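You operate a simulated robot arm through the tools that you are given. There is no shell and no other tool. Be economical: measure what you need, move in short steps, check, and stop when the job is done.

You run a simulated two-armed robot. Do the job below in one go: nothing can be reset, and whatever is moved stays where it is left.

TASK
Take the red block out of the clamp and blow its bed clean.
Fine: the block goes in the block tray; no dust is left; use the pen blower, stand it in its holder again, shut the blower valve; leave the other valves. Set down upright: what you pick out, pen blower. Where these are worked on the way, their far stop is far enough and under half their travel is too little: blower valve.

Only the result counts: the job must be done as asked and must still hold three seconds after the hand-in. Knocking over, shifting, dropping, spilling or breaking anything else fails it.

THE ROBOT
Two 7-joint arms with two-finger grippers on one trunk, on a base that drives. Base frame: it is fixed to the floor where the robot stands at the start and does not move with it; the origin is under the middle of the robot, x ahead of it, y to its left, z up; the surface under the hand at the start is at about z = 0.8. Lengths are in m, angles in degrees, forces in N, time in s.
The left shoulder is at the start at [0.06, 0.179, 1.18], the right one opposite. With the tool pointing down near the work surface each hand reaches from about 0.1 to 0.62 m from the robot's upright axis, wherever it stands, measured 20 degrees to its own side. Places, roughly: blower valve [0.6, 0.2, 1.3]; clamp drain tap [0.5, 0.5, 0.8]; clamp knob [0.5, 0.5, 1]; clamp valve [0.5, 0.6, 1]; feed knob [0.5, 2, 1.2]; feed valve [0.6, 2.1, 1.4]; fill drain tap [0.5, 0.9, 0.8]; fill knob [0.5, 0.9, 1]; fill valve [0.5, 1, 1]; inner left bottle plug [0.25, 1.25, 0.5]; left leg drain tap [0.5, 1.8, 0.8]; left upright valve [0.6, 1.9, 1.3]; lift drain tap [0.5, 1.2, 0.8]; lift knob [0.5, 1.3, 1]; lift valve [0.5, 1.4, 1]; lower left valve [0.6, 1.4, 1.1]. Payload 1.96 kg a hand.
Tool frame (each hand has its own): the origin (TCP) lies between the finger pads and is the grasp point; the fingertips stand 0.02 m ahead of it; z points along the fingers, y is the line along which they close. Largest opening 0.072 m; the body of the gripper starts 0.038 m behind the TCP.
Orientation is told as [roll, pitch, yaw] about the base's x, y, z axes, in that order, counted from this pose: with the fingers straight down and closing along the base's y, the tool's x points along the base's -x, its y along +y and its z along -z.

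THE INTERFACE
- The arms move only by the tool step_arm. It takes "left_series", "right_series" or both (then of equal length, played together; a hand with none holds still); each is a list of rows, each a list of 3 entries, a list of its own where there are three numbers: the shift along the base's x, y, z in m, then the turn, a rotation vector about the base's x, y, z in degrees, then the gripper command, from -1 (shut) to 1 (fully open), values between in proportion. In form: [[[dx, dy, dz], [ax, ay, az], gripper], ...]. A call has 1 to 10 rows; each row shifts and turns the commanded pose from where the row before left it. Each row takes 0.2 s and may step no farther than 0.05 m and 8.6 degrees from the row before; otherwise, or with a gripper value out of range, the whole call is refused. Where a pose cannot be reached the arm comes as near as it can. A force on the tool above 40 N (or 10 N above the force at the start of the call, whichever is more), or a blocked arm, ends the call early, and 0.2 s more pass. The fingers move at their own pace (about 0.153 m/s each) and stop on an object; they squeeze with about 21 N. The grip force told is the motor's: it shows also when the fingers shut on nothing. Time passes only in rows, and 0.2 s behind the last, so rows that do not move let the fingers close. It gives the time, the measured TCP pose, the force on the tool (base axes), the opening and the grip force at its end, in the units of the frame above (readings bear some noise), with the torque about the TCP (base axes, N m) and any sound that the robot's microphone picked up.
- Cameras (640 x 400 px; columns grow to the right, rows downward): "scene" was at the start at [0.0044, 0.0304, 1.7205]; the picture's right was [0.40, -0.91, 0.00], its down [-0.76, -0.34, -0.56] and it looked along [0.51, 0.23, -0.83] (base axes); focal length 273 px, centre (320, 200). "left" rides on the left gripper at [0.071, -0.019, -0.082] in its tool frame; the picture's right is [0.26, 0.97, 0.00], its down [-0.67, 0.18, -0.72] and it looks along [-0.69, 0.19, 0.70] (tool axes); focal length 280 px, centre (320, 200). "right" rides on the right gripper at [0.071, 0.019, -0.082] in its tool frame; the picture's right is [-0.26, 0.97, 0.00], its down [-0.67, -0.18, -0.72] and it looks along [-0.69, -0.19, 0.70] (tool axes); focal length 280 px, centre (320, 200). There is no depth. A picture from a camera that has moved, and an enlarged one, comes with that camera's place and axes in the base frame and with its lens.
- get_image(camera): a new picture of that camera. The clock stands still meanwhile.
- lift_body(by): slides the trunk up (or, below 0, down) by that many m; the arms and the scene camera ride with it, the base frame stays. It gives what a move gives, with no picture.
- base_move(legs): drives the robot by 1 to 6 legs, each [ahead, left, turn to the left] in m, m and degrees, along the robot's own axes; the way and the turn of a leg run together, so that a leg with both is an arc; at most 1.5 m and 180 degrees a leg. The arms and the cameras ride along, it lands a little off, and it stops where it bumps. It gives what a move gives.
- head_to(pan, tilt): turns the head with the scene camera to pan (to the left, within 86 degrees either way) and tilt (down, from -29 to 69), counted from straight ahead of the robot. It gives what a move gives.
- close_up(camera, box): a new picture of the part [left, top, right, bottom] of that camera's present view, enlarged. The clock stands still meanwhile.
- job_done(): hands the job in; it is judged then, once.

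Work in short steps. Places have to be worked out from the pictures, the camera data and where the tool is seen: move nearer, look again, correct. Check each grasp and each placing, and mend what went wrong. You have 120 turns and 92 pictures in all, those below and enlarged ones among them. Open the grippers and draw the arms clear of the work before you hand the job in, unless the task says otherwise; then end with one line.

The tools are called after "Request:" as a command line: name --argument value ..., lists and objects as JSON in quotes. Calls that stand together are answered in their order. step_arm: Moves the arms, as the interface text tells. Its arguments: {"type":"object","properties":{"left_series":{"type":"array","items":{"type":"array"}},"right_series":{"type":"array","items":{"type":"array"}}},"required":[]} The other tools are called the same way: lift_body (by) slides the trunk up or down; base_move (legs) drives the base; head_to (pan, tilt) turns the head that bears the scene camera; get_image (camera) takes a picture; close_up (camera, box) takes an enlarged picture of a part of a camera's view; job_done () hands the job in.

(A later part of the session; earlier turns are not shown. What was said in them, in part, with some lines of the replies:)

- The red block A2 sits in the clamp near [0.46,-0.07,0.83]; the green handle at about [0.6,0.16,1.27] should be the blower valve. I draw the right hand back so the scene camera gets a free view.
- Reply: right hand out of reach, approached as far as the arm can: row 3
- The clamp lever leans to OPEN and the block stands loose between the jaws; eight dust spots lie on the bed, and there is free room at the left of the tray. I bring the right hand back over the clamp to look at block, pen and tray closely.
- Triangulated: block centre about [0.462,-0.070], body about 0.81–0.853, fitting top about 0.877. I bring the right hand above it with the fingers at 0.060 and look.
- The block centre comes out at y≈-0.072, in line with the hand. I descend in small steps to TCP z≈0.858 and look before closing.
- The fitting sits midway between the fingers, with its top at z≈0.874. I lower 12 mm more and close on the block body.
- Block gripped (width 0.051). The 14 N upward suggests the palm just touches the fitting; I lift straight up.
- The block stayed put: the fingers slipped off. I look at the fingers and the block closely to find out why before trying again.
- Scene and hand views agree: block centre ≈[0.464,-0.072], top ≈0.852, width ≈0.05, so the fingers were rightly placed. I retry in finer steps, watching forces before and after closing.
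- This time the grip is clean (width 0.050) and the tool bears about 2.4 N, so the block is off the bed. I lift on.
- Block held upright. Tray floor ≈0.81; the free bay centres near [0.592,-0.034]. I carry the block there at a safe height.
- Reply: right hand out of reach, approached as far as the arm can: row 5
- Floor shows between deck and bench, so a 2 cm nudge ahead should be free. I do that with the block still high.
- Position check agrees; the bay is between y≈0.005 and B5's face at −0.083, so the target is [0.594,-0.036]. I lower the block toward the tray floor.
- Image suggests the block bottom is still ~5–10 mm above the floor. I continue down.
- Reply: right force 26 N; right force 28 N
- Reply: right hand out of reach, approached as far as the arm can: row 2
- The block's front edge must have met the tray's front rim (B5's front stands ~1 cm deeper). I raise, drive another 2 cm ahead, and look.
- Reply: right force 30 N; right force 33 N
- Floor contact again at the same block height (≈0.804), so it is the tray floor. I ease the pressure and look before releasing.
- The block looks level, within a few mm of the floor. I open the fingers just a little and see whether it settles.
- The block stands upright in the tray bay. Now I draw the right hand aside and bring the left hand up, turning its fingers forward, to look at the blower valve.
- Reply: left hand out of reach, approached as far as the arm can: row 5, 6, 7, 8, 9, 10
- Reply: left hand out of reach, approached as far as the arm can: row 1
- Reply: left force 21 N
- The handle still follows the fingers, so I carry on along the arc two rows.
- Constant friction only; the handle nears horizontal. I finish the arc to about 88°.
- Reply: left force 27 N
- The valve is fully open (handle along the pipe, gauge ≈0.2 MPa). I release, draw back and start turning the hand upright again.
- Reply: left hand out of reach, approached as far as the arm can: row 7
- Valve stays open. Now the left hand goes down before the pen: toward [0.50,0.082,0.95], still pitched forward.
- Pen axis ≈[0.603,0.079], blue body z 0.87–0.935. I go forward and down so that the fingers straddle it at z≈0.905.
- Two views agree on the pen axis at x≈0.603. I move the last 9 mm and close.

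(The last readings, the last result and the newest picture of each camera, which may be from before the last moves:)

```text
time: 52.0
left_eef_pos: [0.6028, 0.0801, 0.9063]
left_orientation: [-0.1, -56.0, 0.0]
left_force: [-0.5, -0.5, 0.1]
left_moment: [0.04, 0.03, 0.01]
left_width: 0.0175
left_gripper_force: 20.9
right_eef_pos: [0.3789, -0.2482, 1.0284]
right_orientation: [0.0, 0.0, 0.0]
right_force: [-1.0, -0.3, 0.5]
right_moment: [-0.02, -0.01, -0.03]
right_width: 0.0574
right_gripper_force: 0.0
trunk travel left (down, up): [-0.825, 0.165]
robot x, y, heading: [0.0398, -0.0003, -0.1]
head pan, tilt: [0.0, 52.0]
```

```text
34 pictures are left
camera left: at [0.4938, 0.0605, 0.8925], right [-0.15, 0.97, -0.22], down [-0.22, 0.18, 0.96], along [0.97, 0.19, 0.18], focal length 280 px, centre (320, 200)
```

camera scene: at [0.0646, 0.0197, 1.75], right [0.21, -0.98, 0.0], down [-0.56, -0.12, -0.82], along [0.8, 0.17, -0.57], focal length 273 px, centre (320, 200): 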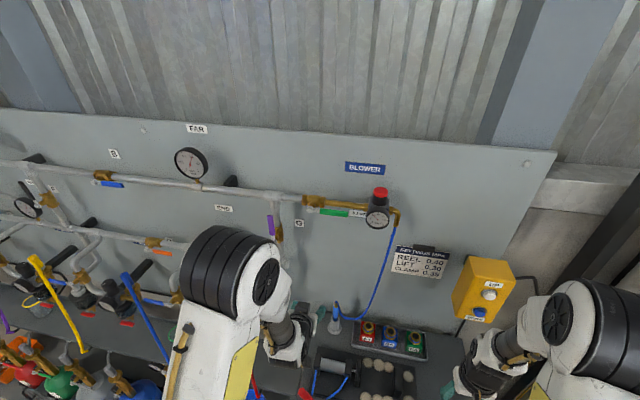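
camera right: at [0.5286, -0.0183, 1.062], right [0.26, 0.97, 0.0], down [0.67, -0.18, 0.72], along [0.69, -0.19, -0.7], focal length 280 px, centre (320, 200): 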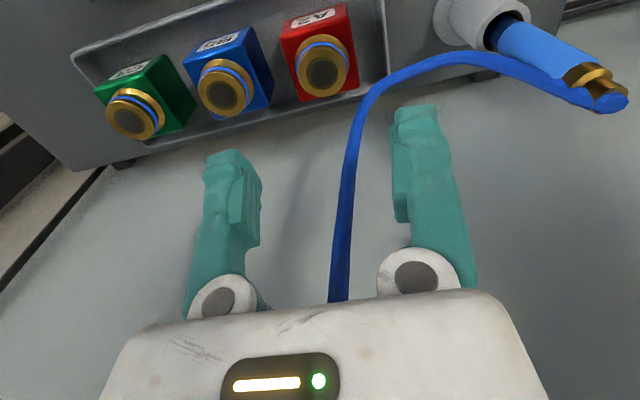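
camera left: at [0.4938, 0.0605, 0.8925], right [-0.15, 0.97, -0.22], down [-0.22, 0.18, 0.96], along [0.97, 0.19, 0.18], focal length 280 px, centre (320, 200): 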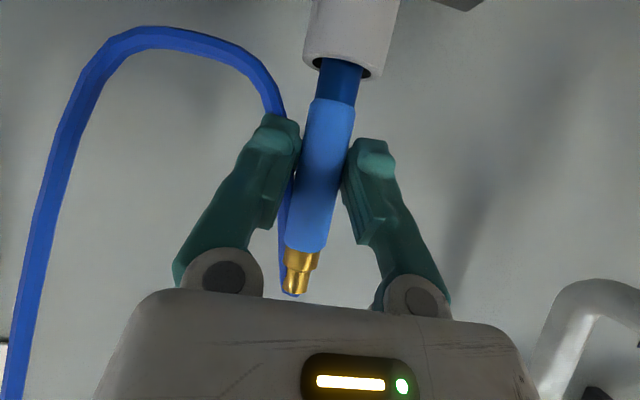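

Pen gripped (width 0.0175) at [0.603,0.080,0.906]. I lift straight up 0.10 m.

Request:
step_arm --left_series '[[[0, 0, 0.01], [0, 0, 0], -1], [[0, 0, 0.02], [0, 0, 0], -1], [[0, 0, 0.025], [0, 0, 0], -1], [[0, 0, 0.025], [0, 0, 0], -1], [[0, 0, 0.02], [0, 0, 0], -1], [[0, 0, 0], [0, 0, 0], -1]]'

Request:
get_image --camera "left"

Request:
close_up --camera "scene" --box '[270, 175, 420, 280]'

```text
time: 53.4
left_eef_pos: [0.6032, 0.0784, 1.0061]
left_orientation: [0.1, -55.9, 0.0]
left_force: [0.0, -0.1, 0.0]
left_moment: [0.03, -0.03, 0.0]
left_width: 0.0175
left_gripper_force: 21.0
right_eef_pos: [0.3789, -0.2495, 1.0282]
right_orientation: [0.0, 0.0, 0.0]
right_force: [0.7, 1.1, -0.4]
right_moment: [0.01, 0.01, 0.01]
right_width: 0.0577
right_gripper_force: 0.1
trunk travel left (down, up): [-0.825, 0.165]
robot x, y, heading: [0.041, -0.0014, -0.1]
head pan, tilt: [0.0, 52.0]
```

```text
33 pictures are left
camera left: at [0.4941, 0.0601, 0.9925], right [-0.15, 0.97, -0.22], down [-0.22, 0.18, 0.96], along [0.97, 0.19, 0.18], focal length 280 px, centre (320, 200)
```

left: 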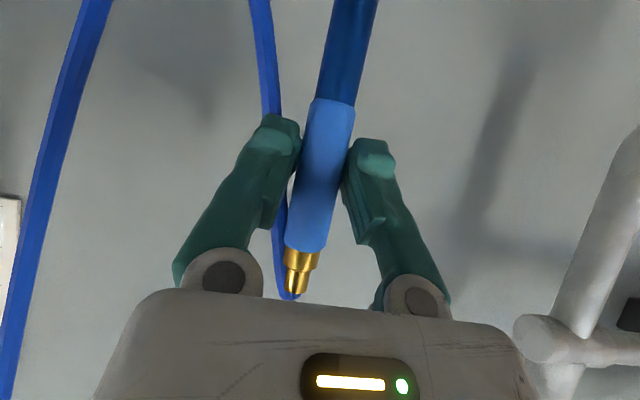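

```text
3.81 times, centred on (345, 228) of scene
camera zoom: at [0.0538, 0.0015, 1.7256], right [0.0, -1.0, 0.0], down [-0.79, 0.0, -0.62], along [0.62, 0.0, -0.79], focal length 1040 px, centre (225, 95)
```

zoom: 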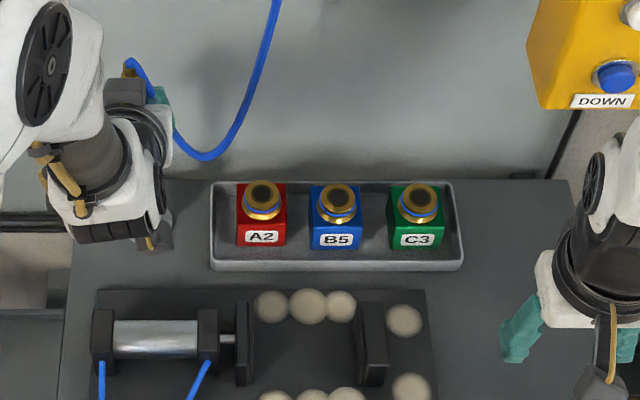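

Pen is up with its lower tube showing. I raise 2 cm more and carry it over the back-left dust spot (≈[0.509,-0.045]), drawing the right hand further aside.

Request:
step_arm --left_series '[[[0, 0, 0.02], [0, 0, 0], -1], [[-0.02, -0.02, 0], [0, 0, 0], -1], [[-0.025, -0.02, 0], [0, 0, 0], -1], [[-0.025, -0.02, 0], [0, 0, 0], -1], [[-0.024, -0.03, 0], [0, 0, 0], -1], [[0, -0.034, 0], [0, 0, 0], -1], [[0, 0, 0], [0, 0, 0], -1]]' --right_series '[[[-0.015, -0.015, 0.005], [0, 0, 0], 0.6], [[-0.015, -0.015, 0.005], [0, 0, 0], 0.6], [[-0.015, -0.015, 0.005], [0, 0, 0], 0.6], [[-0.015, -0.015, 0.005], [0, 0, 0], 0.6], [[-0.015, -0.015, 0.005], [0, 0, 0], 0.6], [[0, -0.015, 0.005], [0, 0, 0], 0.6], [[0, 0, 0], [0, 0, 0], 0.6]]'

Request:
close_up --camera "scene" --box '[270, 175, 420, 280]'

Request:
get_image --camera "left"

```text
time: 55.0
left_eef_pos: [0.5073, -0.0435, 1.0271]
left_orientation: [-0.1, -56.0, 0.0]
left_force: [-0.6, -0.1, -0.3]
left_moment: [-0.04, 0.01, -0.03]
left_width: 0.0173
left_gripper_force: 21.5
right_eef_pos: [0.306, -0.3407, 1.0602]
right_orientation: [-0.1, 0.1, 0.0]
right_force: [-0.1, 0.1, 0.3]
right_moment: [-0.05, -0.03, -0.02]
right_width: 0.0576
right_gripper_force: 0.0
trunk travel left (down, up): [-0.825, 0.165]
robot x, y, heading: [0.0396, -0.0009, 0.0]
head pan, tilt: [0.0, 52.0]
```

```text
3.81 times, centred on (345, 228) of scene
camera zoom: at [0.0535, 0.0024, 1.7256], right [0.0, -1.0, 0.0], down [-0.79, 0.0, -0.62], along [0.62, 0.0, -0.79], focal length 1040 px, centre (225, 95)
```

zoom: 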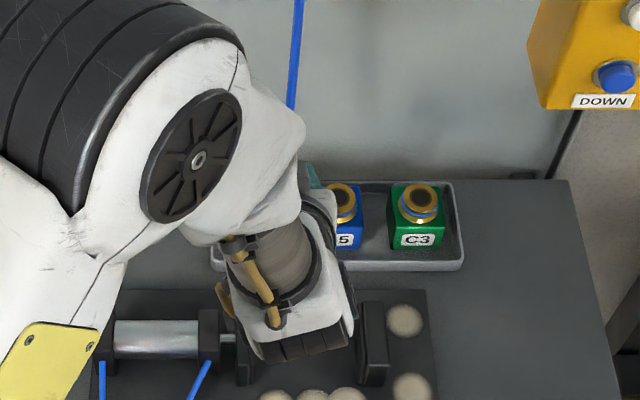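

```text
30 pictures are left
camera left: at [0.3989, -0.0626, 1.0143], right [-0.15, 0.97, -0.22], down [-0.22, 0.18, 0.96], along [0.97, 0.19, 0.18], focal length 280 px, centre (320, 200)
```

left: 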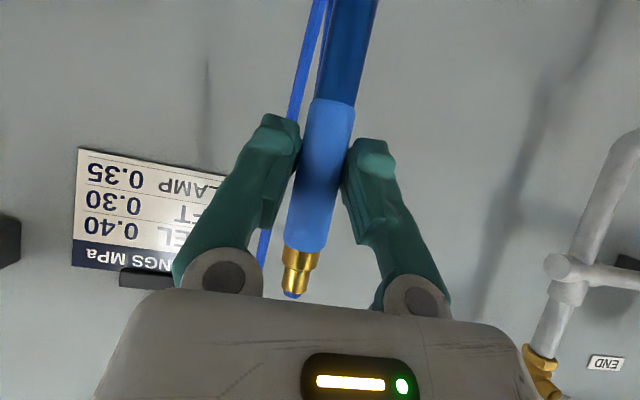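

The tip is hidden from these cameras, but the right hand's camera should see it. I take that view.

Request:
get_image --camera "right"

```text
29 pictures are left
camera right: at [0.234, -0.3209, 1.1433], right [0.26, 0.97, 0.0], down [0.67, -0.18, 0.72], along [0.69, -0.19, -0.7], focal length 280 px, centre (320, 200)
```

right: 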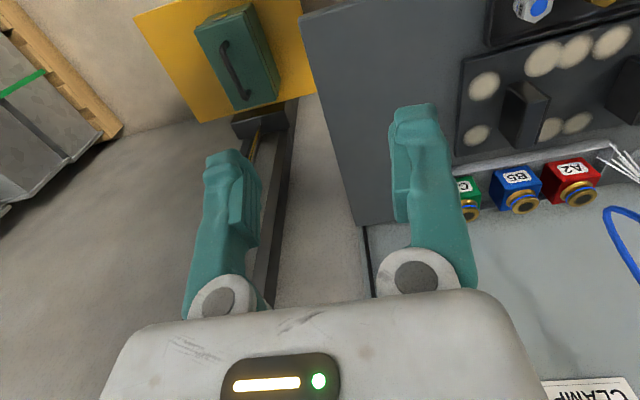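

White air streaks show at the right edge: the pen is blowing. I turn the right hand about the vertical so its camera sees the tip.

Request:
step_arm --right_series '[[[0, 0, 0], [0, 0, 8.5], 0.6], [[0, 0, 0], [0, 0, 8.5], 0.6], [[0, 0, 0], [0, 0, 8.5], 0.6], [[0, 0, 0], [0, 0, 8.5], 0.6]]'

Request:
get_image --camera "right"

```text
time: 56.0
left_eef_pos: [0.5086, -0.0446, 1.0279]
left_orientation: [0.0, -56.0, 0.0]
left_force: [-0.2, 0.5, -0.8]
left_moment: [0.0, 0.02, 0.03]
left_width: 0.0174
left_gripper_force: 20.7
right_eef_pos: [0.306, -0.3404, 1.0606]
right_orientation: [-0.1, 0.0, 34.1]
right_force: [-0.4, 0.3, 0.3]
right_moment: [0.01, -0.03, 0.01]
right_width: 0.0575
right_gripper_force: 0.2
trunk travel left (down, up): [-0.825, 0.165]
robot x, y, heading: [0.0398, 0.0015, -0.1]
head pan, tilt: [0.0, 52.0]
```

```text
28 pictures are left
camera right: at [0.236, -0.364, 1.1428], right [-0.32, 0.95, 0.0], down [0.66, 0.23, 0.72], along [0.68, 0.23, -0.7], focal length 280 px, centre (320, 200)
```

right: 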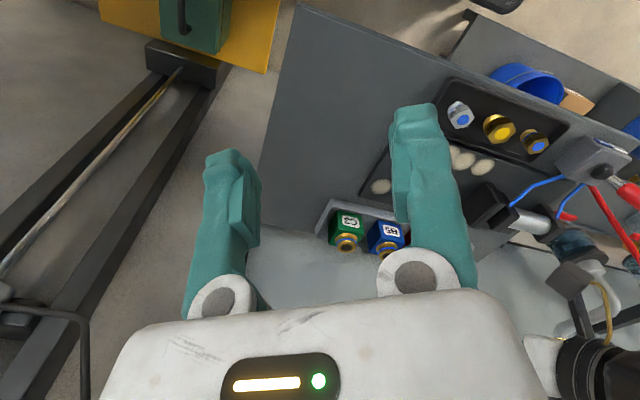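

Turned too far (finger in the way). I turn back about 20°.

Request:
step_arm --right_series '[[[0, 0, 0], [0, 0, -8], 0.6], [[0, 0, 0], [0, 0, -8], 0.6], [[0, 0, 0], [0, 0, -5], 0.6]]'

Request:
get_image --camera "right"

```text
time: 56.8
left_eef_pos: [0.5081, -0.0443, 1.0274]
left_orientation: [0.0, -55.9, 0.0]
left_force: [-0.3, 0.2, -0.9]
left_moment: [0.03, 0.01, 0.01]
left_width: 0.0173
left_gripper_force: 21.2
right_eef_pos: [0.3068, -0.339, 1.0599]
right_orientation: [0.1, 0.1, 13.0]
right_force: [-0.5, -0.1, -0.6]
right_moment: [0.01, 0.03, -0.04]
right_width: 0.0575
right_gripper_force: 0.1
trunk travel left (down, up): [-0.825, 0.165]
robot x, y, heading: [0.0386, -0.0017, 0.2]
head pan, tilt: [0.0, 52.0]
```

```text
27 pictures are left
camera right: at [0.2329, -0.3365, 1.1431], right [0.04, 1.0, 0.0], down [0.7, -0.03, 0.72], along [0.71, -0.03, -0.7], focal length 280 px, centre (320, 200)
```

right: 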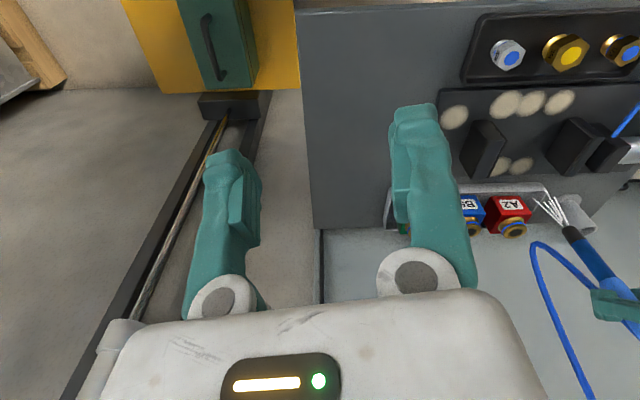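

Now the tip shows: TCP-to-tip is ≈0.097 m, air jet ≈6 cm long. I lower so the tip is ≈3 cm above the bed and sweep slowly along the back row.

Request:
step_arm --left_series '[[[0, 0, -0.03], [0, 0, 0], -1], [[0, 0, -0.03], [0, 0, 0], -1], [[0, 0, -0.03], [0, 0, 0], -1], [[0, 0, 0], [0, 0, 0], -1], [[0, 0, 0], [0, 0, 0], -1], [[0, -0.0175, 0], [0, 0, 0], -1], [[0, -0.0175, 0], [0, 0, 0], -1], [[0, -0.0175, 0], [0, 0, 0], -1], [[0, -0.0175, 0], [0, 0, 0], -1], [[0, 0, 0], [0, 0, 0], -1]]'

Request:
get_image --camera "right"

```text
time: 59.0
left_eef_pos: [0.5098, -0.1144, 0.9361]
left_orientation: [0.0, -56.0, 0.0]
left_force: [0.1, -0.6, -0.4]
left_moment: [0.03, 0.03, -0.03]
left_width: 0.0175
left_gripper_force: 20.6
right_eef_pos: [0.3066, -0.3392, 1.0605]
right_orientation: [0.1, -0.1, 13.0]
right_force: [0.8, 0.3, -0.2]
right_moment: [0.01, 0.0, -0.01]
right_width: 0.0575
right_gripper_force: 0.1
trunk travel left (down, up): [-0.825, 0.165]
robot x, y, heading: [0.0403, -0.0019, 0.0]
head pan, tilt: [0.0, 52.0]
```

```text
26 pictures are left
camera right: at [0.2328, -0.3363, 1.1432], right [0.04, 1.0, 0.0], down [0.7, -0.03, 0.72], along [0.71, -0.03, -0.7], focal length 280 px, centre (320, 200)
```

right: 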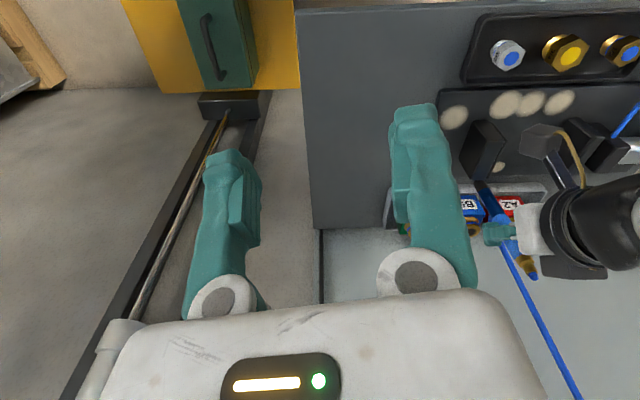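

One back spot (the middle one) still shows; I go lower (tip ≈2 cm up) and dwell on the middle and left spots.

Request:
step_arm --left_series '[[[0, 0, -0.01], [0, 0, 0], -1], [[0, 0.018, 0], [0, 0, 0], -1], [[0, 0.018, 0], [0, 0, 0], -1], [[0, 0, 0], [0, 0, 0], -1], [[0, 0, 0], [0, 0, 0], -1], [[0, 0, 0], [0, 0, 0], -1], [[0, 0.016, 0], [0, 0, 0], -1], [[0, 0.017, 0], [0, 0, 0], -1], [[0, 0, 0], [0, 0, 0], -1], [[0, 0, 0], [0, 0, 0], -1]]'

Request:
get_image --camera "right"

```text
time: 61.2
left_eef_pos: [0.5095, -0.0465, 0.9254]
left_orientation: [0.1, -56.1, 0.0]
left_force: [0.1, -0.2, 0.3]
left_moment: [-0.02, -0.01, -0.01]
left_width: 0.0177
left_gripper_force: 21.3
right_eef_pos: [0.3066, -0.339, 1.0601]
right_orientation: [0.0, -0.1, 13.0]
right_force: [0.1, 0.2, 0.0]
right_moment: [0.01, 0.03, -0.01]
right_width: 0.0576
right_gripper_force: 0.1
trunk travel left (down, up): [-0.825, 0.165]
robot x, y, heading: [0.0386, 0.0002, 0.2]
head pan, tilt: [0.0, 52.0]
```

```text
25 pictures are left
camera right: at [0.2328, -0.3365, 1.1431], right [0.04, 1.0, 0.0], down [0.7, -0.03, 0.72], along [0.71, -0.03, -0.7], focal length 280 px, centre (320, 200)
```

right: 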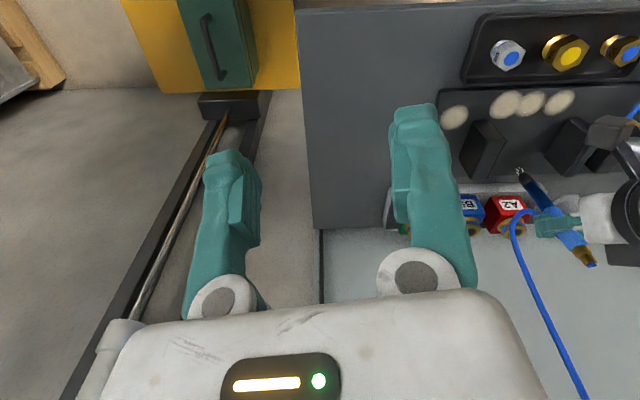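

Left and middle back spots are gone. Next I dwell on the third back spot, then hop over to the right-back spot.

Request:
step_arm --left_series '[[[0, -0.022, 0], [0, 0, 0], -1], [[0, -0.022, 0], [0, 0, 0], -1], [[0, -0.021, 0], [0, 0, 0], -1], [[0, 0, 0], [0, 0, 0], -1], [[0, 0, 0], [0, 0, 0], -1], [[0, 0, 0], [0, 0, 0], -1], [[0.003, 0, 0.038], [0, 0, 0], -1], [[0, -0.03, 0], [0, 0, 0], -1], [[-0.008, -0.029, 0], [0, 0, 0], -1], [[-0.008, 0, -0.038], [0, 0, 0], -1]]'

Request:
step_arm --left_series '[[[0, 0, 0], [0, 0, 0], -1], [[0, 0, 0], [0, 0, 0], -1], [[0, 0, 0], [0, 0, 0], -1]]'

Request:
get_image --camera "right"

Request:
close_up --camera "scene" --box '[270, 205, 420, 310]'

```text
time: 63.4
left_eef_pos: [0.4952, -0.1707, 0.9267]
left_orientation: [-0.1, -55.9, -0.1]
left_force: [0.3, 1.0, -0.7]
left_moment: [-0.01, 0.01, -0.02]
left_width: 0.0175
left_gripper_force: 21.0
right_eef_pos: [0.3063, -0.3388, 1.0608]
right_orientation: [0.0, 0.0, 13.0]
right_force: [-0.6, 1.0, 0.5]
right_moment: [-0.01, -0.01, 0.0]
right_width: 0.0577
right_gripper_force: 0.0
trunk travel left (down, up): [-0.825, 0.165]
robot x, y, heading: [0.0378, 0.0005, 0.1]
head pan, tilt: [0.0, 52.0]
```

```text
time: 64.2
left_eef_pos: [0.4954, -0.1699, 0.9265]
left_orientation: [0.0, -56.0, 0.0]
left_force: [0.2, 1.2, -0.9]
left_moment: [0.03, 0.0, -0.01]
left_width: 0.0179
left_gripper_force: 21.6
right_eef_pos: [0.307, -0.3382, 1.0597]
right_orientation: [0.1, 0.0, 13.0]
right_force: [0.5, -0.6, -0.8]
right_moment: [0.05, -0.01, 0.01]
right_width: 0.0577
right_gripper_force: 0.0
trunk travel left (down, up): [-0.825, 0.165]
robot x, y, heading: [0.0382, -0.0019, -0.0]
head pan, tilt: [0.0, 52.0]
```

```text
24 pictures are left
camera right: at [0.2327, -0.3367, 1.1431], right [0.04, 1.0, 0.0], down [0.7, -0.03, 0.72], along [0.71, -0.03, -0.7], focal length 280 px, centre (320, 200)
```

right: 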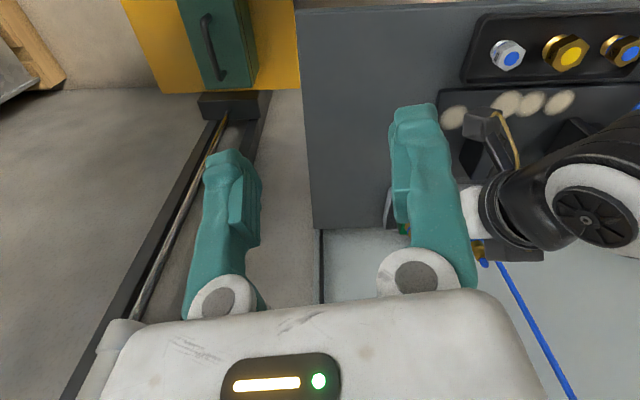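

```text
3.81 times, centred on (345, 258) of scene
camera zoom: at [0.0532, 0.0012, 1.7256], right [0.0, -1.0, 0.0], down [-0.79, 0.0, -0.62], along [0.62, 0.0, -0.79], focal length 1040 px, centre (225, -19)
```

zoom: 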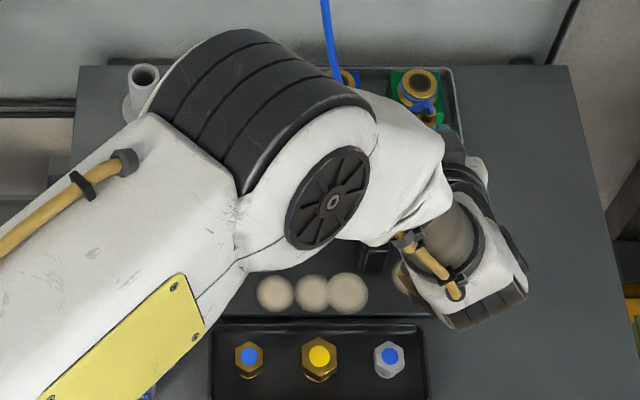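

Moving on to the front-right spot (≈[0.426,-0.170]) at the same height.

Request:
step_arm --left_series '[[[-0.018, 0, 0], [0, 0, 0], -1], [[-0.018, 0, 0], [0, 0, 0], -1], [[-0.018, 0, 0], [0, 0, 0], -1], [[-0.016, 0, 0], [0, 0, 0], -1], [[0, 0, 0], [0, 0, 0], -1], [[0, 0, 0], [0, 0, 0], -1], [[0, 0, 0], [0, 0, 0], -1]]'

Request:
get_image --camera "right"

```text
time: 65.8
left_eef_pos: [0.4247, -0.1708, 0.9267]
left_orientation: [0.1, -56.0, 0.0]
left_force: [-0.2, 0.8, 0.3]
left_moment: [0.01, 0.0, -0.03]
left_width: 0.0177
left_gripper_force: 21.2
right_eef_pos: [0.3072, -0.339, 1.0594]
right_orientation: [-0.1, 0.0, 13.0]
right_force: [0.9, -0.2, 0.5]
right_moment: [0.04, -0.02, -0.03]
right_width: 0.0576
right_gripper_force: 0.0
trunk travel left (down, up): [-0.825, 0.165]
robot x, y, heading: [0.0386, 0.0017, 0.4]
head pan, tilt: [0.0, 52.0]
```

```text
22 pictures are left
camera right: at [0.2327, -0.3366, 1.1431], right [0.04, 1.0, 0.0], down [0.7, -0.03, 0.72], along [0.71, -0.03, -0.7], focal length 280 px, centre (320, 200)
```

right: 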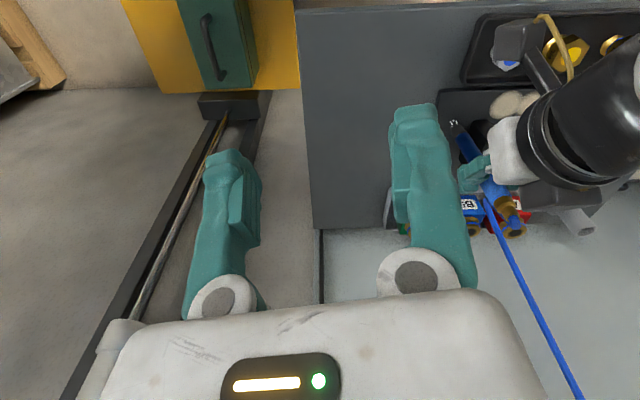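

Front-right spot is gone. Now the front row: x≈0.410, y −0.11 first.

Request:
step_arm --left_series '[[[-0.015, 0, 0], [0, 0, 0], -1], [[0, 0.02, 0], [0, 0, 0], -1], [[0, 0.02, 0], [0, 0, 0], -1], [[0, 0.02, 0], [0, 0, 0], -1], [[0, 0, 0], [0, 0, 0], -1], [[0, 0, 0], [0, 0, 0], -1], [[0, 0, 0], [0, 0, 0], -1], [[0, 0.016, 0], [0, 0, 0], -1], [[0, 0.015, 0], [0, 0, 0], -1], [[0, 0, 0], [0, 0, 0], -1]]'

Request:
step_arm --left_series '[[[0, 0, 0], [0, 0, 0], -1], [[0, 0, 0], [0, 0, 0], -1], [[0, 0.017, 0], [0, 0, 0], -1], [[0, 0.017, 0], [0, 0, 0], -1], [[0, 0, 0], [0, 0, 0], -1], [[0, 0, 0], [0, 0, 0], -1], [[0, 0, 0], [0, 0, 0], -1], [[0, 0, 0], [0, 0, 0], -1]]'

Request:
get_image --camera "right"

```text
time: 68.0
left_eef_pos: [0.4123, -0.0791, 0.926]
left_orientation: [0.1, -56.1, -0.1]
left_force: [0.2, 0.2, -0.8]
left_moment: [-0.01, 0.02, 0.0]
left_width: 0.0176
left_gripper_force: 21.1
right_eef_pos: [0.3062, -0.3397, 1.0602]
right_orientation: [0.1, 0.1, 13.0]
right_force: [-0.7, -0.6, 0.5]
right_moment: [0.01, -0.01, 0.02]
right_width: 0.0577
right_gripper_force: 0.2
trunk travel left (down, up): [-0.825, 0.165]
robot x, y, heading: [0.0387, 0.0046, -0.1]
head pan, tilt: [0.0, 52.0]
```

```text
time: 69.8
left_eef_pos: [0.4119, -0.0456, 0.9272]
left_orientation: [0.0, -56.0, -0.1]
left_force: [-0.1, -0.2, -0.7]
left_moment: [-0.03, 0.0, -0.02]
left_width: 0.0176
left_gripper_force: 21.0
right_eef_pos: [0.306, -0.3396, 1.0607]
right_orientation: [0.0, 0.0, 12.9]
right_force: [0.3, -0.7, 0.4]
right_moment: [0.0, 0.0, -0.03]
right_width: 0.0577
right_gripper_force: 0.1
trunk travel left (down, up): [-0.825, 0.165]
robot x, y, heading: [0.0335, 0.0013, -0.1]
head pan, tilt: [0.0, 52.0]
```

```text
21 pictures are left
camera right: at [0.2328, -0.3366, 1.1431], right [0.04, 1.0, 0.0], down [0.7, -0.03, 0.72], along [0.71, -0.03, -0.7], focal length 280 px, centre (320, 200)
```

right: 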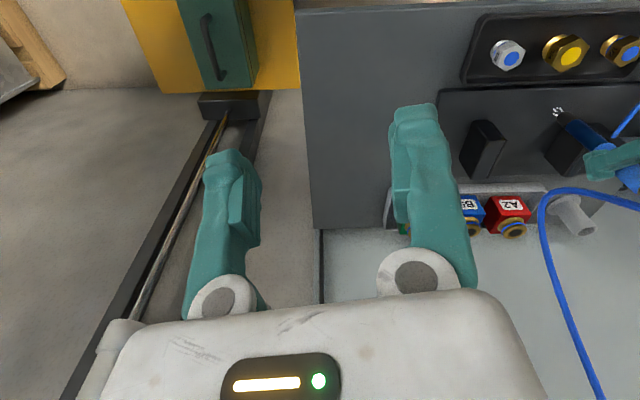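

All visible spots are gone. I raise the pen and carry it back over its holder, then inspect the bed with the scene camera.

Request:
step_arm --left_series '[[[0, 0, 0.035], [0, 0, 0], -1], [[0, 0, 0.035], [0, 0, 0], -1], [[0, 0, 0.025], [0, 0, 0], -1], [[0.038, 0.025, 0], [0, 0, 0], -1], [[0.038, 0.025, 0], [0, 0, 0], -1], [[0.038, 0.025, 0], [0, 0, 0], -1], [[0.038, 0.025, 0], [0, 0, 0], -1], [[0.0385, 0.0255, 0], [0, 0, 0], -1], [[0, 0, 0], [0, 0, 0], -1]]'

Request:
close_up --camera "scene" --box '[270, 175, 420, 280]'

Request:
get_image --camera "right"

```text
time: 71.8
left_eef_pos: [0.6014, 0.0784, 1.0242]
left_orientation: [0.0, -56.0, 0.0]
left_force: [-0.2, 0.6, -0.1]
left_moment: [0.0, 0.04, -0.01]
left_width: 0.0177
left_gripper_force: 20.4
right_eef_pos: [0.3067, -0.3399, 1.0596]
right_orientation: [0.0, 0.0, 13.0]
right_force: [-0.5, -0.1, -0.4]
right_moment: [0.01, -0.03, -0.02]
right_width: 0.0579
right_gripper_force: 0.0
trunk travel left (down, up): [-0.825, 0.165]
robot x, y, heading: [0.0398, 0.0016, -0.0]
head pan, tilt: [0.0, 52.0]
```

```text
3.81 times, centred on (345, 228) of scene
camera zoom: at [0.0526, 0.0007, 1.7256], right [0.0, -1.0, 0.0], down [-0.79, 0.0, -0.62], along [0.62, 0.0, -0.79], focal length 1040 px, centre (225, 95)
```

zoom: 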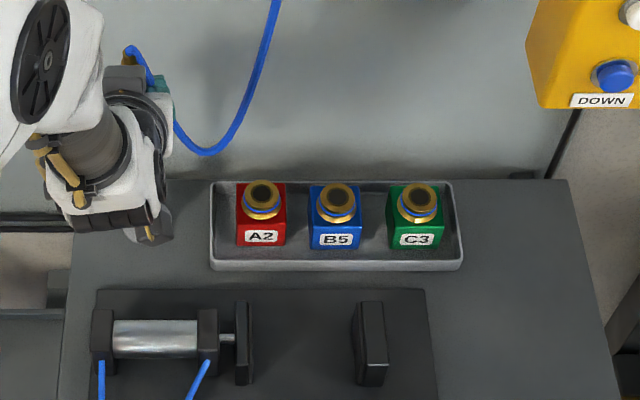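

```text
19 pictures are left
camera right: at [0.2323, -0.3369, 1.1431], right [0.04, 1.0, 0.0], down [0.7, -0.03, 0.72], along [0.71, -0.03, -0.7], focal length 280 px, centre (320, 200)
```

right: 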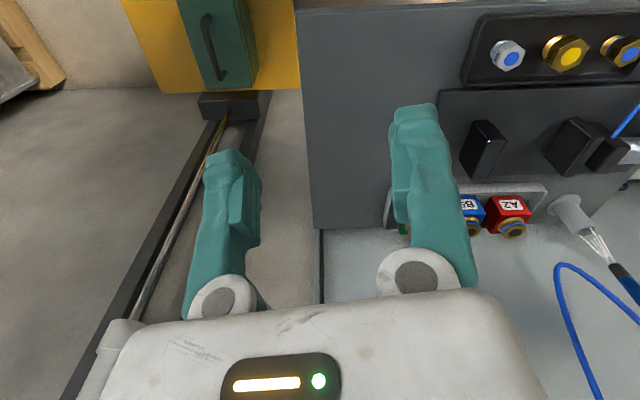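

Back and middle are clean; one more look at the front part of the bed, and a closer one at the tip over the holder.

Request:
close_up --camera "scene" --box '[280, 240, 400, 324]'

Request:
close_up --camera "right" --box '[520, 180, 640, 320]'

```text
4.76 times, centred on (340, 282) of scene
camera zoom: at [0.0526, 0.0007, 1.7256], right [0.0, -1.0, 0.0], down [-0.79, 0.0, -0.62], along [0.62, 0.0, -0.79], focal length 1300 px, centre (225, -190)
```

zoom: 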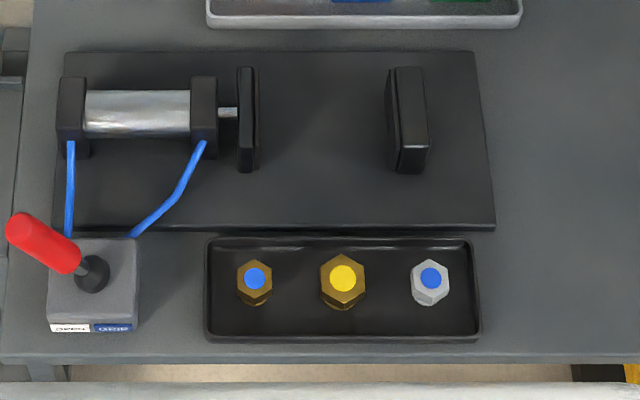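

```text
2.86 times, centred on (580, 250) of right
camera zoom: at [0.2323, -0.3369, 1.1431], right [0.04, 1.0, 0.0], down [0.7, -0.03, 0.72], along [0.71, -0.03, -0.7], focal length 801 px, centre (-423, 57)
```

zoom: 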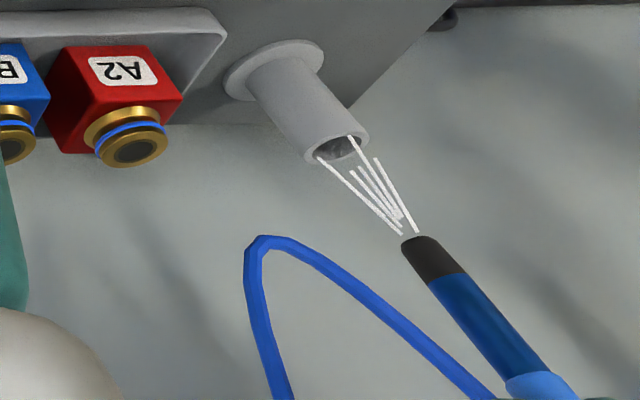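

The bed is clean. The tip lines up with the holder bore; I correct +1.5 mm in x and lower back to the grip height in steps.

Request:
step_arm --left_series '[[[0.0015, 0.0008, 0], [0, 0, 0], -1], [[0, 0, -0.03], [0, 0, 0], -1], [[0, 0, -0.02], [0, 0, 0], -1], [[0, 0, 0], [0, 0, 0], -1]]'

Request:
close_up --camera "right" --box '[520, 180, 640, 320]'

```text
time: 72.8
left_eef_pos: [0.6025, 0.0803, 0.9724]
left_orientation: [0.0, -56.0, -0.1]
left_force: [-0.3, -0.6, -0.3]
left_moment: [-0.03, -0.01, 0.02]
left_width: 0.0179
left_gripper_force: 20.9
right_eef_pos: [0.3052, -0.3394, 1.0603]
right_orientation: [0.1, 0.0, 13.1]
right_force: [0.1, 0.1, -1.2]
right_moment: [0.01, 0.04, -0.01]
right_width: 0.0576
right_gripper_force: 0.0
trunk travel left (down, up): [-0.825, 0.165]
robot x, y, heading: [0.0395, -0.0005, -0.0]
head pan, tilt: [0.0, 52.0]
```

```text
2.86 times, centred on (580, 250) of right
camera zoom: at [0.2325, -0.3365, 1.1432], right [0.04, 1.0, 0.0], down [0.7, -0.03, 0.72], along [0.71, -0.03, -0.7], focal length 801 px, centre (-423, 57)
```

zoom: 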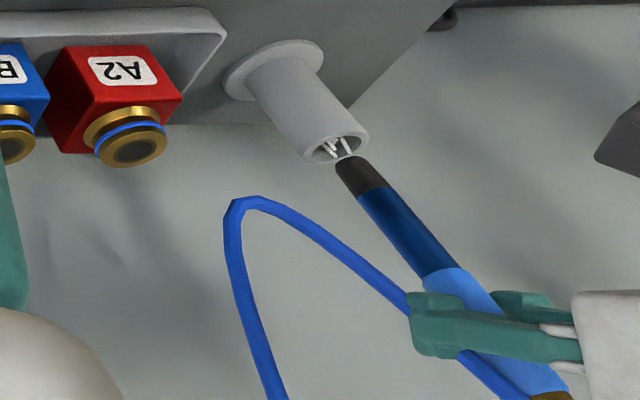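

The tip's track runs right into the bore. I lower the rest, watching force.

Request:
step_arm --left_series '[[[0, 0, -0.015], [0, 0, 0], -1], [[0, 0, -0.02], [0, 0, 0], -1], [[0, 0, -0.02], [0, 0, 0], -1], [[0, 0, -0.008], [0, 0, 0], -1], [[0, 0, 0], [0, 0, 0], -1]]'

Request:
get_image --camera "left"

```text
time: 74.0
left_eef_pos: [0.6026, 0.0814, 0.91]
left_orientation: [0.0, -55.9, 0.0]
left_force: [-0.6, 0.3, -0.6]
left_moment: [0.01, 0.0, 0.01]
left_width: 0.0173
left_gripper_force: 21.0
right_eef_pos: [0.3059, -0.3379, 1.0602]
right_orientation: [0.0, 0.0, 13.1]
right_force: [0.1, -0.5, -0.3]
right_moment: [0.06, -0.01, -0.03]
right_width: 0.0577
right_gripper_force: 0.1
trunk travel left (down, up): [-0.825, 0.165]
robot x, y, heading: [0.038, 0.0027, -0.2]
head pan, tilt: [0.0, 52.0]
```

```text
15 pictures are left
camera left: at [0.4941, 0.0615, 0.8962], right [-0.15, 0.97, -0.22], down [-0.22, 0.18, 0.96], along [0.97, 0.19, 0.18], focal length 280 px, centre (320, 200)
```

left: 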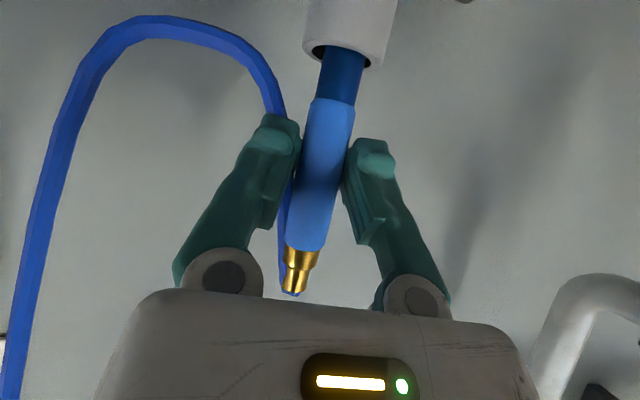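

The pen is in its holder, about 3–4 mm above its old seat. I lower 4 mm more in two steps, then release gently.

Request:
step_arm --left_series '[[[0, 0, -0.002], [0, 0, 0], -1], [[0, 0, -0.0015], [0, 0, 0], -1], [[0, 0, 0], [0, 0, 0], -1]]'

Request:
step_arm --left_series '[[[0, 0, 0], [0, 0, 0], -0.3], [[0, 0, 0], [0, 0, 0], 0.2], [[0, 0, 0], [0, 0, 0], 0.5], [[0, 0, 0], [0, 0, 0], 0.5]]'

Request:
get_image --camera "left"

```text
time: 74.8
left_eef_pos: [0.6025, 0.0821, 0.9055]
left_orientation: [0.0, -56.2, -0.1]
left_force: [0.0, -0.6, 4.9]
left_moment: [0.05, -0.09, 0.01]
left_width: 0.0173
left_gripper_force: 20.9
right_eef_pos: [0.3061, -0.3402, 1.0609]
right_orientation: [0.0, -0.1, 13.0]
right_force: [-0.1, -0.3, 0.3]
right_moment: [-0.01, 0.01, -0.04]
right_width: 0.0575
right_gripper_force: 0.1
trunk travel left (down, up): [-0.825, 0.165]
robot x, y, heading: [0.0352, 0.0011, 0.1]
head pan, tilt: [0.0, 52.0]
```

```text
time: 75.8
left_eef_pos: [0.6019, 0.0806, 0.9054]
left_orientation: [0.1, -55.9, 0.0]
left_force: [-0.1, 0.1, -0.3]
left_moment: [0.02, 0.02, 0.03]
left_width: 0.0538
left_gripper_force: 0.0
right_eef_pos: [0.3063, -0.3389, 1.0604]
right_orientation: [0.0, 0.0, 13.1]
right_force: [-0.2, -0.8, 0.0]
right_moment: [0.03, -0.02, 0.02]
right_width: 0.0579
right_gripper_force: 0.1
trunk travel left (down, up): [-0.825, 0.165]
robot x, y, heading: [0.0429, 0.001, 0.5]
head pan, tilt: [0.0, 52.0]
```

```text
14 pictures are left
camera left: at [0.4938, 0.0617, 0.8918], right [-0.15, 0.97, -0.22], down [-0.22, 0.18, 0.96], along [0.97, 0.19, 0.18], focal length 280 px, centre (320, 200)
```

left: 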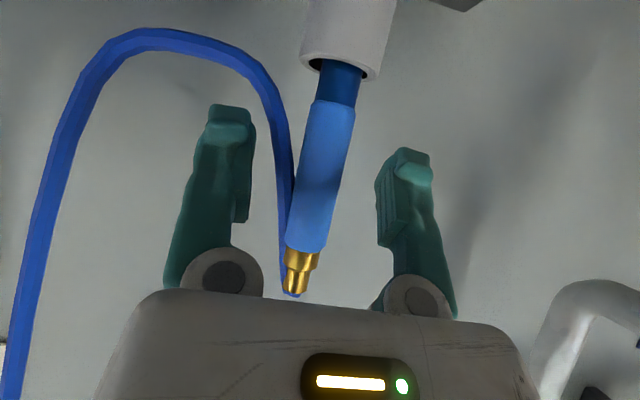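

The pen is seated (it touched bottom) and stands upright as before. I draw the hand out the way it came and up.

Request:
step_arm --left_series '[[[-0.01, 0, 0.003], [0, 0, 0], 0.5], [[-0.014, 0, 0.006], [0, 0, 0], 0.5], [[-0.02, 0.001, 0.014], [0, 0, 0], 0.5], [[-0.03, 0.001, 0.015], [0, 0, 0], 0.5], [[-0.03, 0.001, 0.005], [0, 0, 0], 0.5], [[-0.0065, 0.014, 0.036], [0, 0, 0], 0.3], [[-0.0065, 0.014, 0.036], [0, 0, 0], 0.1], [[-0.0065, 0.014, 0.036], [0, 0, 0], 0.1], [[-0.0065, 0.014, 0.036], [0, 0, 0], 0.1]]'

Request:
step_arm --left_series '[[[0.01, 0, 0.02], [0, -8.5, 0], 0.1], [[0.01, 0, 0.02], [0, -8.5, 0], 0.1], [[0.01, 0, 0.02], [0, -8.5, 0], 0.1], [[0.01, 0, 0.02], [0, -8.5, 0], 0.1], [[0, 0, 0.01], [-8.5, 0, 0], 0.1], [[0, 0, 0.01], [-8.5, 0, 0], 0.1], [[0, 0, 0.01], [-8.5, 0, 0], 0.1], [[0, 0, 0.01], [-8.5, 0, 0], 0.1], [[0, 0, 0.01], [-3, 0, 0], 0.1], [[0, -0.01, 0.02], [-8.5, 0, 0], 0.1]]'

Request:
step_arm --left_series '[[[0, -0.01, 0.02], [-8.5, 0, 0], 0.1], [[0, -0.01, 0.02], [-8.5, 0, 0], 0.1], [[0, -0.01, 0.02], [-8.5, 0, 0], 0.1], [[0, -0.01, 0.02], [-8.5, 0, 0], 0.1], [[0, -0.01, 0.02], [-8.5, 0, 0], 0.1], [[0, 0, 0], [0, 0, 0], 0.1]]'

Request:
get_image --camera "left"

Request:
get_image --camera "scene"

```text
time: 77.8
left_eef_pos: [0.4704, 0.142, 1.0918]
left_orientation: [0.1, -56.1, 0.0]
left_force: [0.3, -0.5, 0.3]
left_moment: [-0.04, -0.01, 0.01]
left_width: 0.0395
left_gripper_force: 0.0
right_eef_pos: [0.3055, -0.3384, 1.0602]
right_orientation: [-0.2, 0.0, 13.0]
right_force: [0.2, 1.0, -0.4]
right_moment: [0.02, -0.07, -0.03]
right_width: 0.0576
right_gripper_force: 0.1
trunk travel left (down, up): [-0.825, 0.165]
robot x, y, heading: [0.0395, 0.0027, 0.2]
head pan, tilt: [0.0, 52.0]
```

```text
time: 80.0
left_eef_pos: [0.5161, 0.1269, 1.2409]
left_orientation: [-90.0, -44.4, 90.0]
left_force: [-0.6, -0.9, -0.4]
left_moment: [-0.03, -0.02, 0.0]
left_width: 0.0399
left_gripper_force: 0.0
left hand out of reach, approached as far as the arm can: row 1
right_eef_pos: [0.3056, -0.3399, 1.0595]
right_orientation: [-0.1, 0.0, 12.9]
right_force: [0.4, -0.3, 0.2]
right_moment: [-0.02, -0.02, 0.03]
right_width: 0.0573
right_gripper_force: 0.1
trunk travel left (down, up): [-0.825, 0.165]
robot x, y, heading: [0.0355, -0.0001, 0.2]
head pan, tilt: [0.0, 52.0]
```

```text
time: 81.4
left_eef_pos: [0.5164, 0.0791, 1.3398]
left_orientation: [-90.1, -1.9, 90.0]
left_force: [-0.2, 0.6, -1.2]
left_moment: [-0.01, 0.0, 0.01]
left_width: 0.0395
left_gripper_force: 0.0
right_eef_pos: [0.3068, -0.3393, 1.0606]
right_orientation: [0.0, 0.0, 13.0]
right_force: [0.5, 0.0, -0.5]
right_moment: [-0.02, -0.05, 0.02]
right_width: 0.0577
right_gripper_force: 0.1
trunk travel left (down, up): [-0.825, 0.165]
robot x, y, heading: [0.0361, -0.003, 0.1]
head pan, tilt: [0.0, 52.0]
```

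```text
13 pictures are left
camera left: at [0.4337, 0.0069, 1.3571], right [0.0, -0.23, -0.97], down [-0.72, 0.68, -0.16], along [0.7, 0.7, -0.16], focal length 280 px, centre (320, 200)
```

left: 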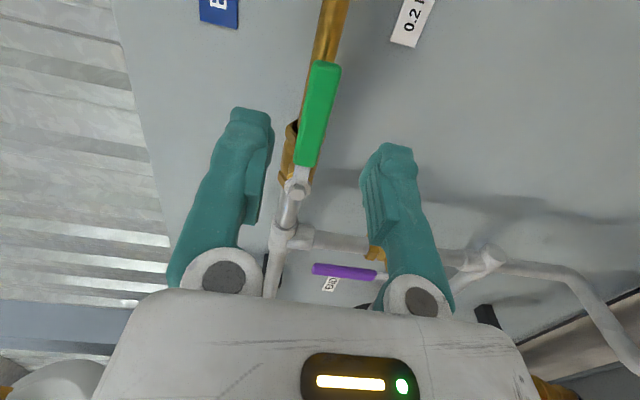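

```text
12 pictures are left
camera scene: at [0.0537, 0.0017, 1.7256], right [0.0, -1.0, 0.0], down [-0.79, 0.0, -0.62], along [0.62, 0.0, -0.79], focal length 273 px, centre (320, 200)
```

scene: 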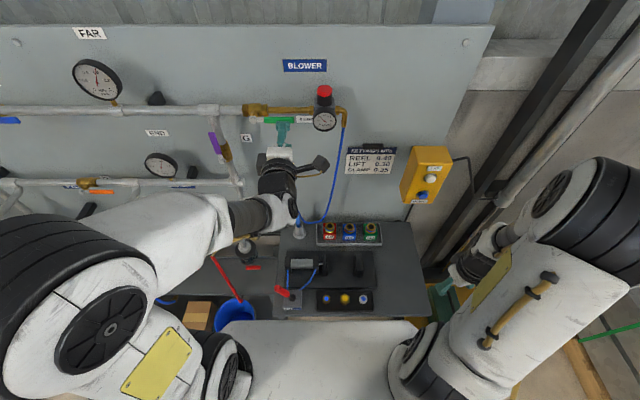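

The handle lies between the fingers. I advance 74 mm to the former grip point and close on it.

Request:
step_arm --left_series '[[[0.025, 0.003, 0.001], [0, 0, 0], 0.1], [[0.025, 0, 0], [0, 0, 0], 0.1], [[0.0245, 0, 0], [0, 0, 0], 0.1], [[0, 0, 0], [0, 0, 0], -0.5], [[0, 0, 0], [0, 0, 0], -1], [[0, 0, 0], [0, 0, 0], -1]]'

```text
time: 82.8
left_eef_pos: [0.591, 0.0827, 1.3404]
left_orientation: [-89.9, -2.1, 89.9]
left_force: [1.7, -0.3, -7.8]
left_moment: [-0.55, 0.0, -0.01]
left_width: 0.0097
left_gripper_force: 37.8
right_eef_pos: [0.3077, -0.3386, 1.0607]
right_orientation: [-0.1, 0.1, 13.0]
right_force: [0.2, 0.0, 0.2]
right_moment: [-0.01, 0.0, 0.04]
right_width: 0.0576
right_gripper_force: 0.0
trunk travel left (down, up): [-0.825, 0.165]
robot x, y, heading: [0.0382, -0.0011, -0.0]
head pan, tilt: [0.0, 52.0]
```

Gripped (width 0.010). I run the arc backward: 88° → 48° first.

Request:
step_arm --left_series '[[[0, 0.0011, -0.0105], [8, 0, 0], -1], [[0, 0.0026, -0.0103], [8, 0, 0], -1], [[0, 0.004, -0.0098], [8, 0, 0], -1], [[0, 0.0053, -0.0092], [8, 0, 0], -1], [[0, 0.0065, -0.0083], [8, 0, 0], -1]]'

Request:
step_arm --left_series '[[[0, 0.0076, -0.0074], [8, 0, 0], -1], [[0, 0.0086, -0.0062], [8, 0, 0], -1], [[0, 0.0094, -0.005], [8, 0, 0], -1], [[0, 0.01, -0.0036], [8, 0, 0], -1], [[0, 0.0104, -0.0022], [8, 0, 0], -1], [[0, 0.0106, -0.0008], [8, 0, 0], -1]]'

Request:
close_up --camera "scene" --box '[210, 70, 360, 175]'

```text
time: 84.0
left_eef_pos: [0.5925, 0.1013, 1.2928]
left_orientation: [-89.8, -42.2, 89.8]
left_force: [0.8, -3.8, -8.1]
left_moment: [-0.27, -0.04, -0.06]
left_width: 0.0093
left_gripper_force: 37.3
right_eef_pos: [0.3075, -0.3403, 1.0587]
right_orientation: [-0.1, 0.1, 13.1]
right_force: [0.2, 0.5, 0.2]
right_moment: [0.01, 0.01, -0.01]
right_width: 0.0578
right_gripper_force: 0.1
trunk travel left (down, up): [-0.825, 0.165]
robot x, y, heading: [0.038, 0.0021, 0.2]
head pan, tilt: [0.0, 52.0]
```

```text
time: 85.4
left_eef_pos: [0.5925, 0.1553, 1.2687]
left_orientation: [112.5, -89.8, -112.7]
left_force: [4.8, -11.9, 9.7]
left_moment: [-0.02, 0.21, 0.09]
left_width: 0.0096
left_gripper_force: 36.3
right_eef_pos: [0.307, -0.341, 1.0594]
right_orientation: [0.1, 0.1, 13.0]
right_force: [-0.4, 0.1, 0.7]
right_moment: [-0.02, 0.0, -0.03]
right_width: 0.0575
right_gripper_force: 0.0
trunk travel left (down, up): [-0.825, 0.165]
robot x, y, heading: [0.0376, -0.0023, 0.2]
head pan, tilt: [0.0, 52.0]
```

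```text
3.81 times, centred on (285, 122) of scene
camera zoom: at [0.0532, -0.003, 1.7257], right [0.0, -1.0, 0.0], down [-0.79, 0.0, -0.62], along [0.62, 0.0, -0.79], focal length 1040 px, centre (453, 495)
```

zoom: 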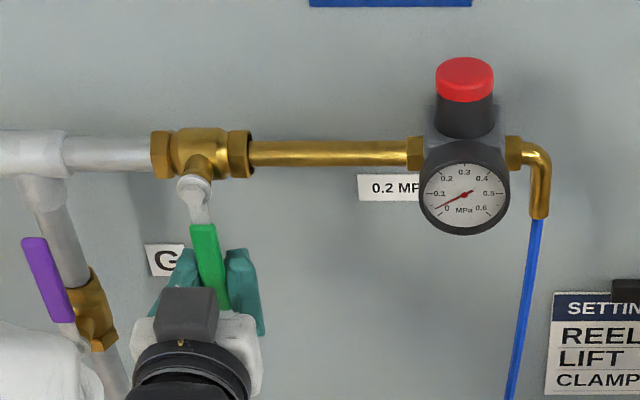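

The handle hangs down again, but the gauge is not quite at zero. I push about 3° more to the stop and hold.

Request:
step_arm --left_series '[[[0, 0.004, 0], [3, 0, 0], -1], [[0, 0, 0], [0, 0, 0], -1], [[0, 0, 0], [0, 0, 0], -1]]'

Request:
close_up --camera "scene" --box '[210, 70, 360, 175]'

```text
time: 86.2
left_eef_pos: [0.5927, 0.156, 1.2685]
left_orientation: [90.1, -86.7, -90.3]
left_force: [7.4, -24.5, 9.5]
left_moment: [-0.68, -0.24, -0.06]
left_width: 0.0099
left_gripper_force: 37.7
right_eef_pos: [0.3062, -0.3451, 1.0588]
right_orientation: [0.3, 0.0, 13.0]
right_force: [0.7, -0.3, -0.6]
right_moment: [0.04, 0.0, 0.01]
right_width: 0.0577
right_gripper_force: 0.0
trunk travel left (down, up): [-0.825, 0.165]
robot x, y, heading: [0.0365, -0.001, 0.1]
head pan, tilt: [0.0, 52.0]
```

```text
3.81 times, centred on (285, 122) of scene
camera zoom: at [0.0541, -0.007, 1.7256], right [0.0, -1.0, -0.01], down [-0.79, 0.0, -0.62], along [0.62, 0.0, -0.79], focal length 1040 px, centre (453, 495)
```

zoom: 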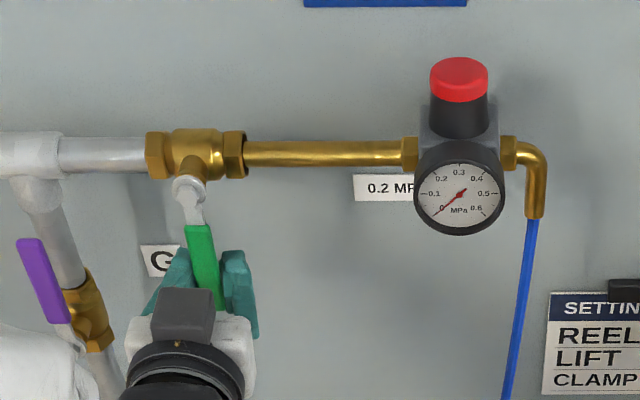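

Stop reached and gauge at zero: valve shut. I relieve the push, open the fingers and draw back.

Request:
step_arm --left_series '[[[0, -0.003, 0], [-2, 0, 0], -1], [[0, 0, 0], [0, 0, 0], 0.3], [[0, 0, 0], [0, 0, 0], 0.5], [[-0.03, 0, 0], [0, 0, 0], 0.5], [[-0.03, 0, 0], [0, 0, 0], 0.5], [[-0.015, 0, 0], [0, 0, 0], 0.5], [[0, 0, -0.02], [0, 8.5, 0], 0.5], [[-0.01, 0, -0.02], [0, 8.5, 0], 0.5], [[-0.01, 0.01, -0.02], [0, 8.5, 0], 0.5], [[-0.01, 0.01, -0.02], [0, 8.5, 0], 0.5]]'

Request:
get_image --camera "scene"

Request:
close_up --camera "scene" --box '[210, 70, 360, 175]'

Request:
close_up --camera "scene" --box '[270, 195, 420, 320]'

```text
time: 88.4
left_eef_pos: [0.4926, 0.1804, 1.1888]
left_orientation: [1.5, -55.9, -1.6]
left_force: [-0.2, -0.8, -0.7]
left_moment: [0.02, -0.01, -0.02]
left_width: 0.0539
left_gripper_force: 0.0
left hand out of reach, approached as far as the arm can: row 6
right_eef_pos: [0.3058, -0.3387, 1.0601]
right_orientation: [0.1, 0.0, 12.9]
right_force: [0.2, -0.4, -0.4]
right_moment: [-0.02, -0.03, 0.0]
right_width: 0.0575
right_gripper_force: 0.1
trunk travel left (down, up): [-0.825, 0.165]
robot x, y, heading: [0.0394, -0.0018, -0.1]
head pan, tilt: [0.0, 52.0]
```

```text
9 pictures are left
camera scene: at [0.053, 0.0021, 1.7256], right [0.0, -1.0, 0.0], down [-0.79, 0.0, -0.62], along [0.62, 0.0, -0.79], focal length 273 px, centre (320, 200)
```

scene: 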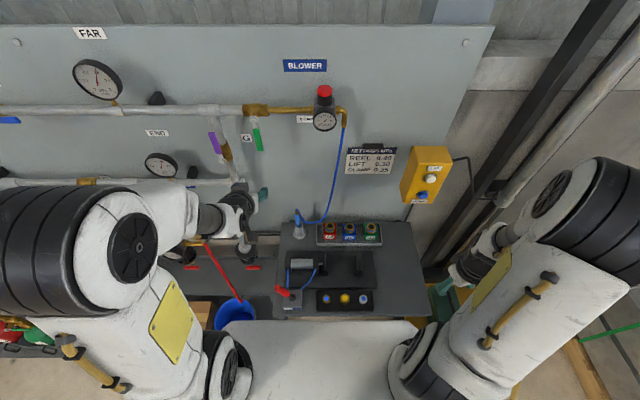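

```text
3.81 times, centred on (285, 122) of scene
camera zoom: at [0.053, 0.0021, 1.7256], right [0.0, -1.0, 0.0], down [-0.79, 0.0, -0.62], along [0.62, 0.0, -0.79], focal length 1040 px, centre (453, 495)
```

zoom: 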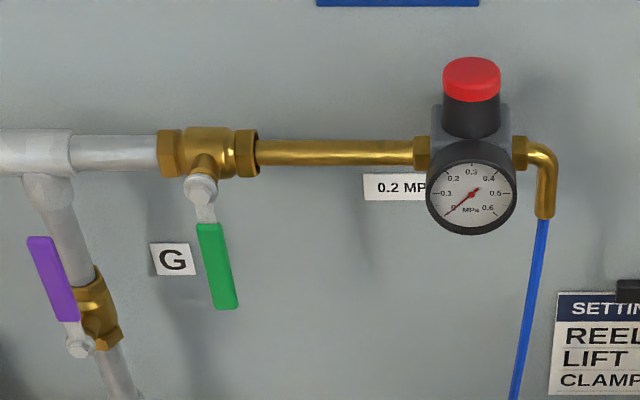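

```text
3.20 times, centred on (345, 258) of scene
camera zoom: at [0.053, 0.0021, 1.7256], right [0.0, -1.0, 0.0], down [-0.79, 0.0, -0.62], along [0.62, 0.0, -0.79], focal length 874 px, centre (240, 16)
```

zoom: 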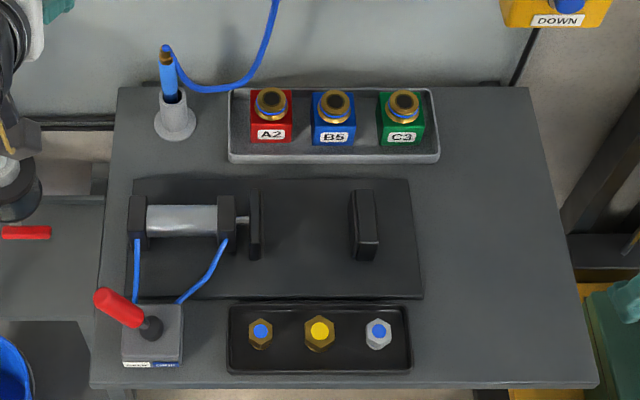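

Everything stands right: block in the tray, bed clean, pen in its holder, valve shut with gauge at zero. I open both grippers fully, draw the left hand back a little, and hand in.

Request:
step_arm --left_series '[[[-0.02, 0.01, -0.02], [0, 0, 0], 1], [[-0.02, 0.01, -0.02], [0, 0, 0], 1], [[0, 0, 0], [0, 0, 0], 1]]' --right_series '[[[0, 0, 0], [0, 0, 0], 1], [[0, 0, 0], [0, 0, 0], 1], [[0, 0, 0], [0, 0, 0], 1]]'

Request:
job_done

```text
time: 89.2
left_eef_pos: [0.4882, 0.2016, 1.1473]
left_orientation: [1.5, -55.9, -1.9]
left_force: [-1.2, -0.2, 0.5]
left_moment: [-0.03, 0.01, 0.01]
left_width: 0.0718
left_gripper_force: 0.1
left hand out of reach, approached as far as the arm can: row 1, 2
right_eef_pos: [0.3064, -0.3397, 1.0605]
right_orientation: [0.0, 0.0, 13.0]
right_force: [-0.3, 0.7, -0.5]
right_moment: [0.0, -0.04, -0.03]
right_width: 0.0721
right_gripper_force: 0.1
trunk travel left (down, up): [-0.825, 0.165]
robot x, y, heading: [0.039, 0.0006, 0.1]
head pan, tilt: [0.0, 52.0]
```

```text
The job is handed in.
```

The job is handed in: the red block stands upright in the block tray, no dust shows on the clamp bed, the pen blower is upright in its holder, the blower valve is shut with its gauge at zero, and I did not touch the other valves.
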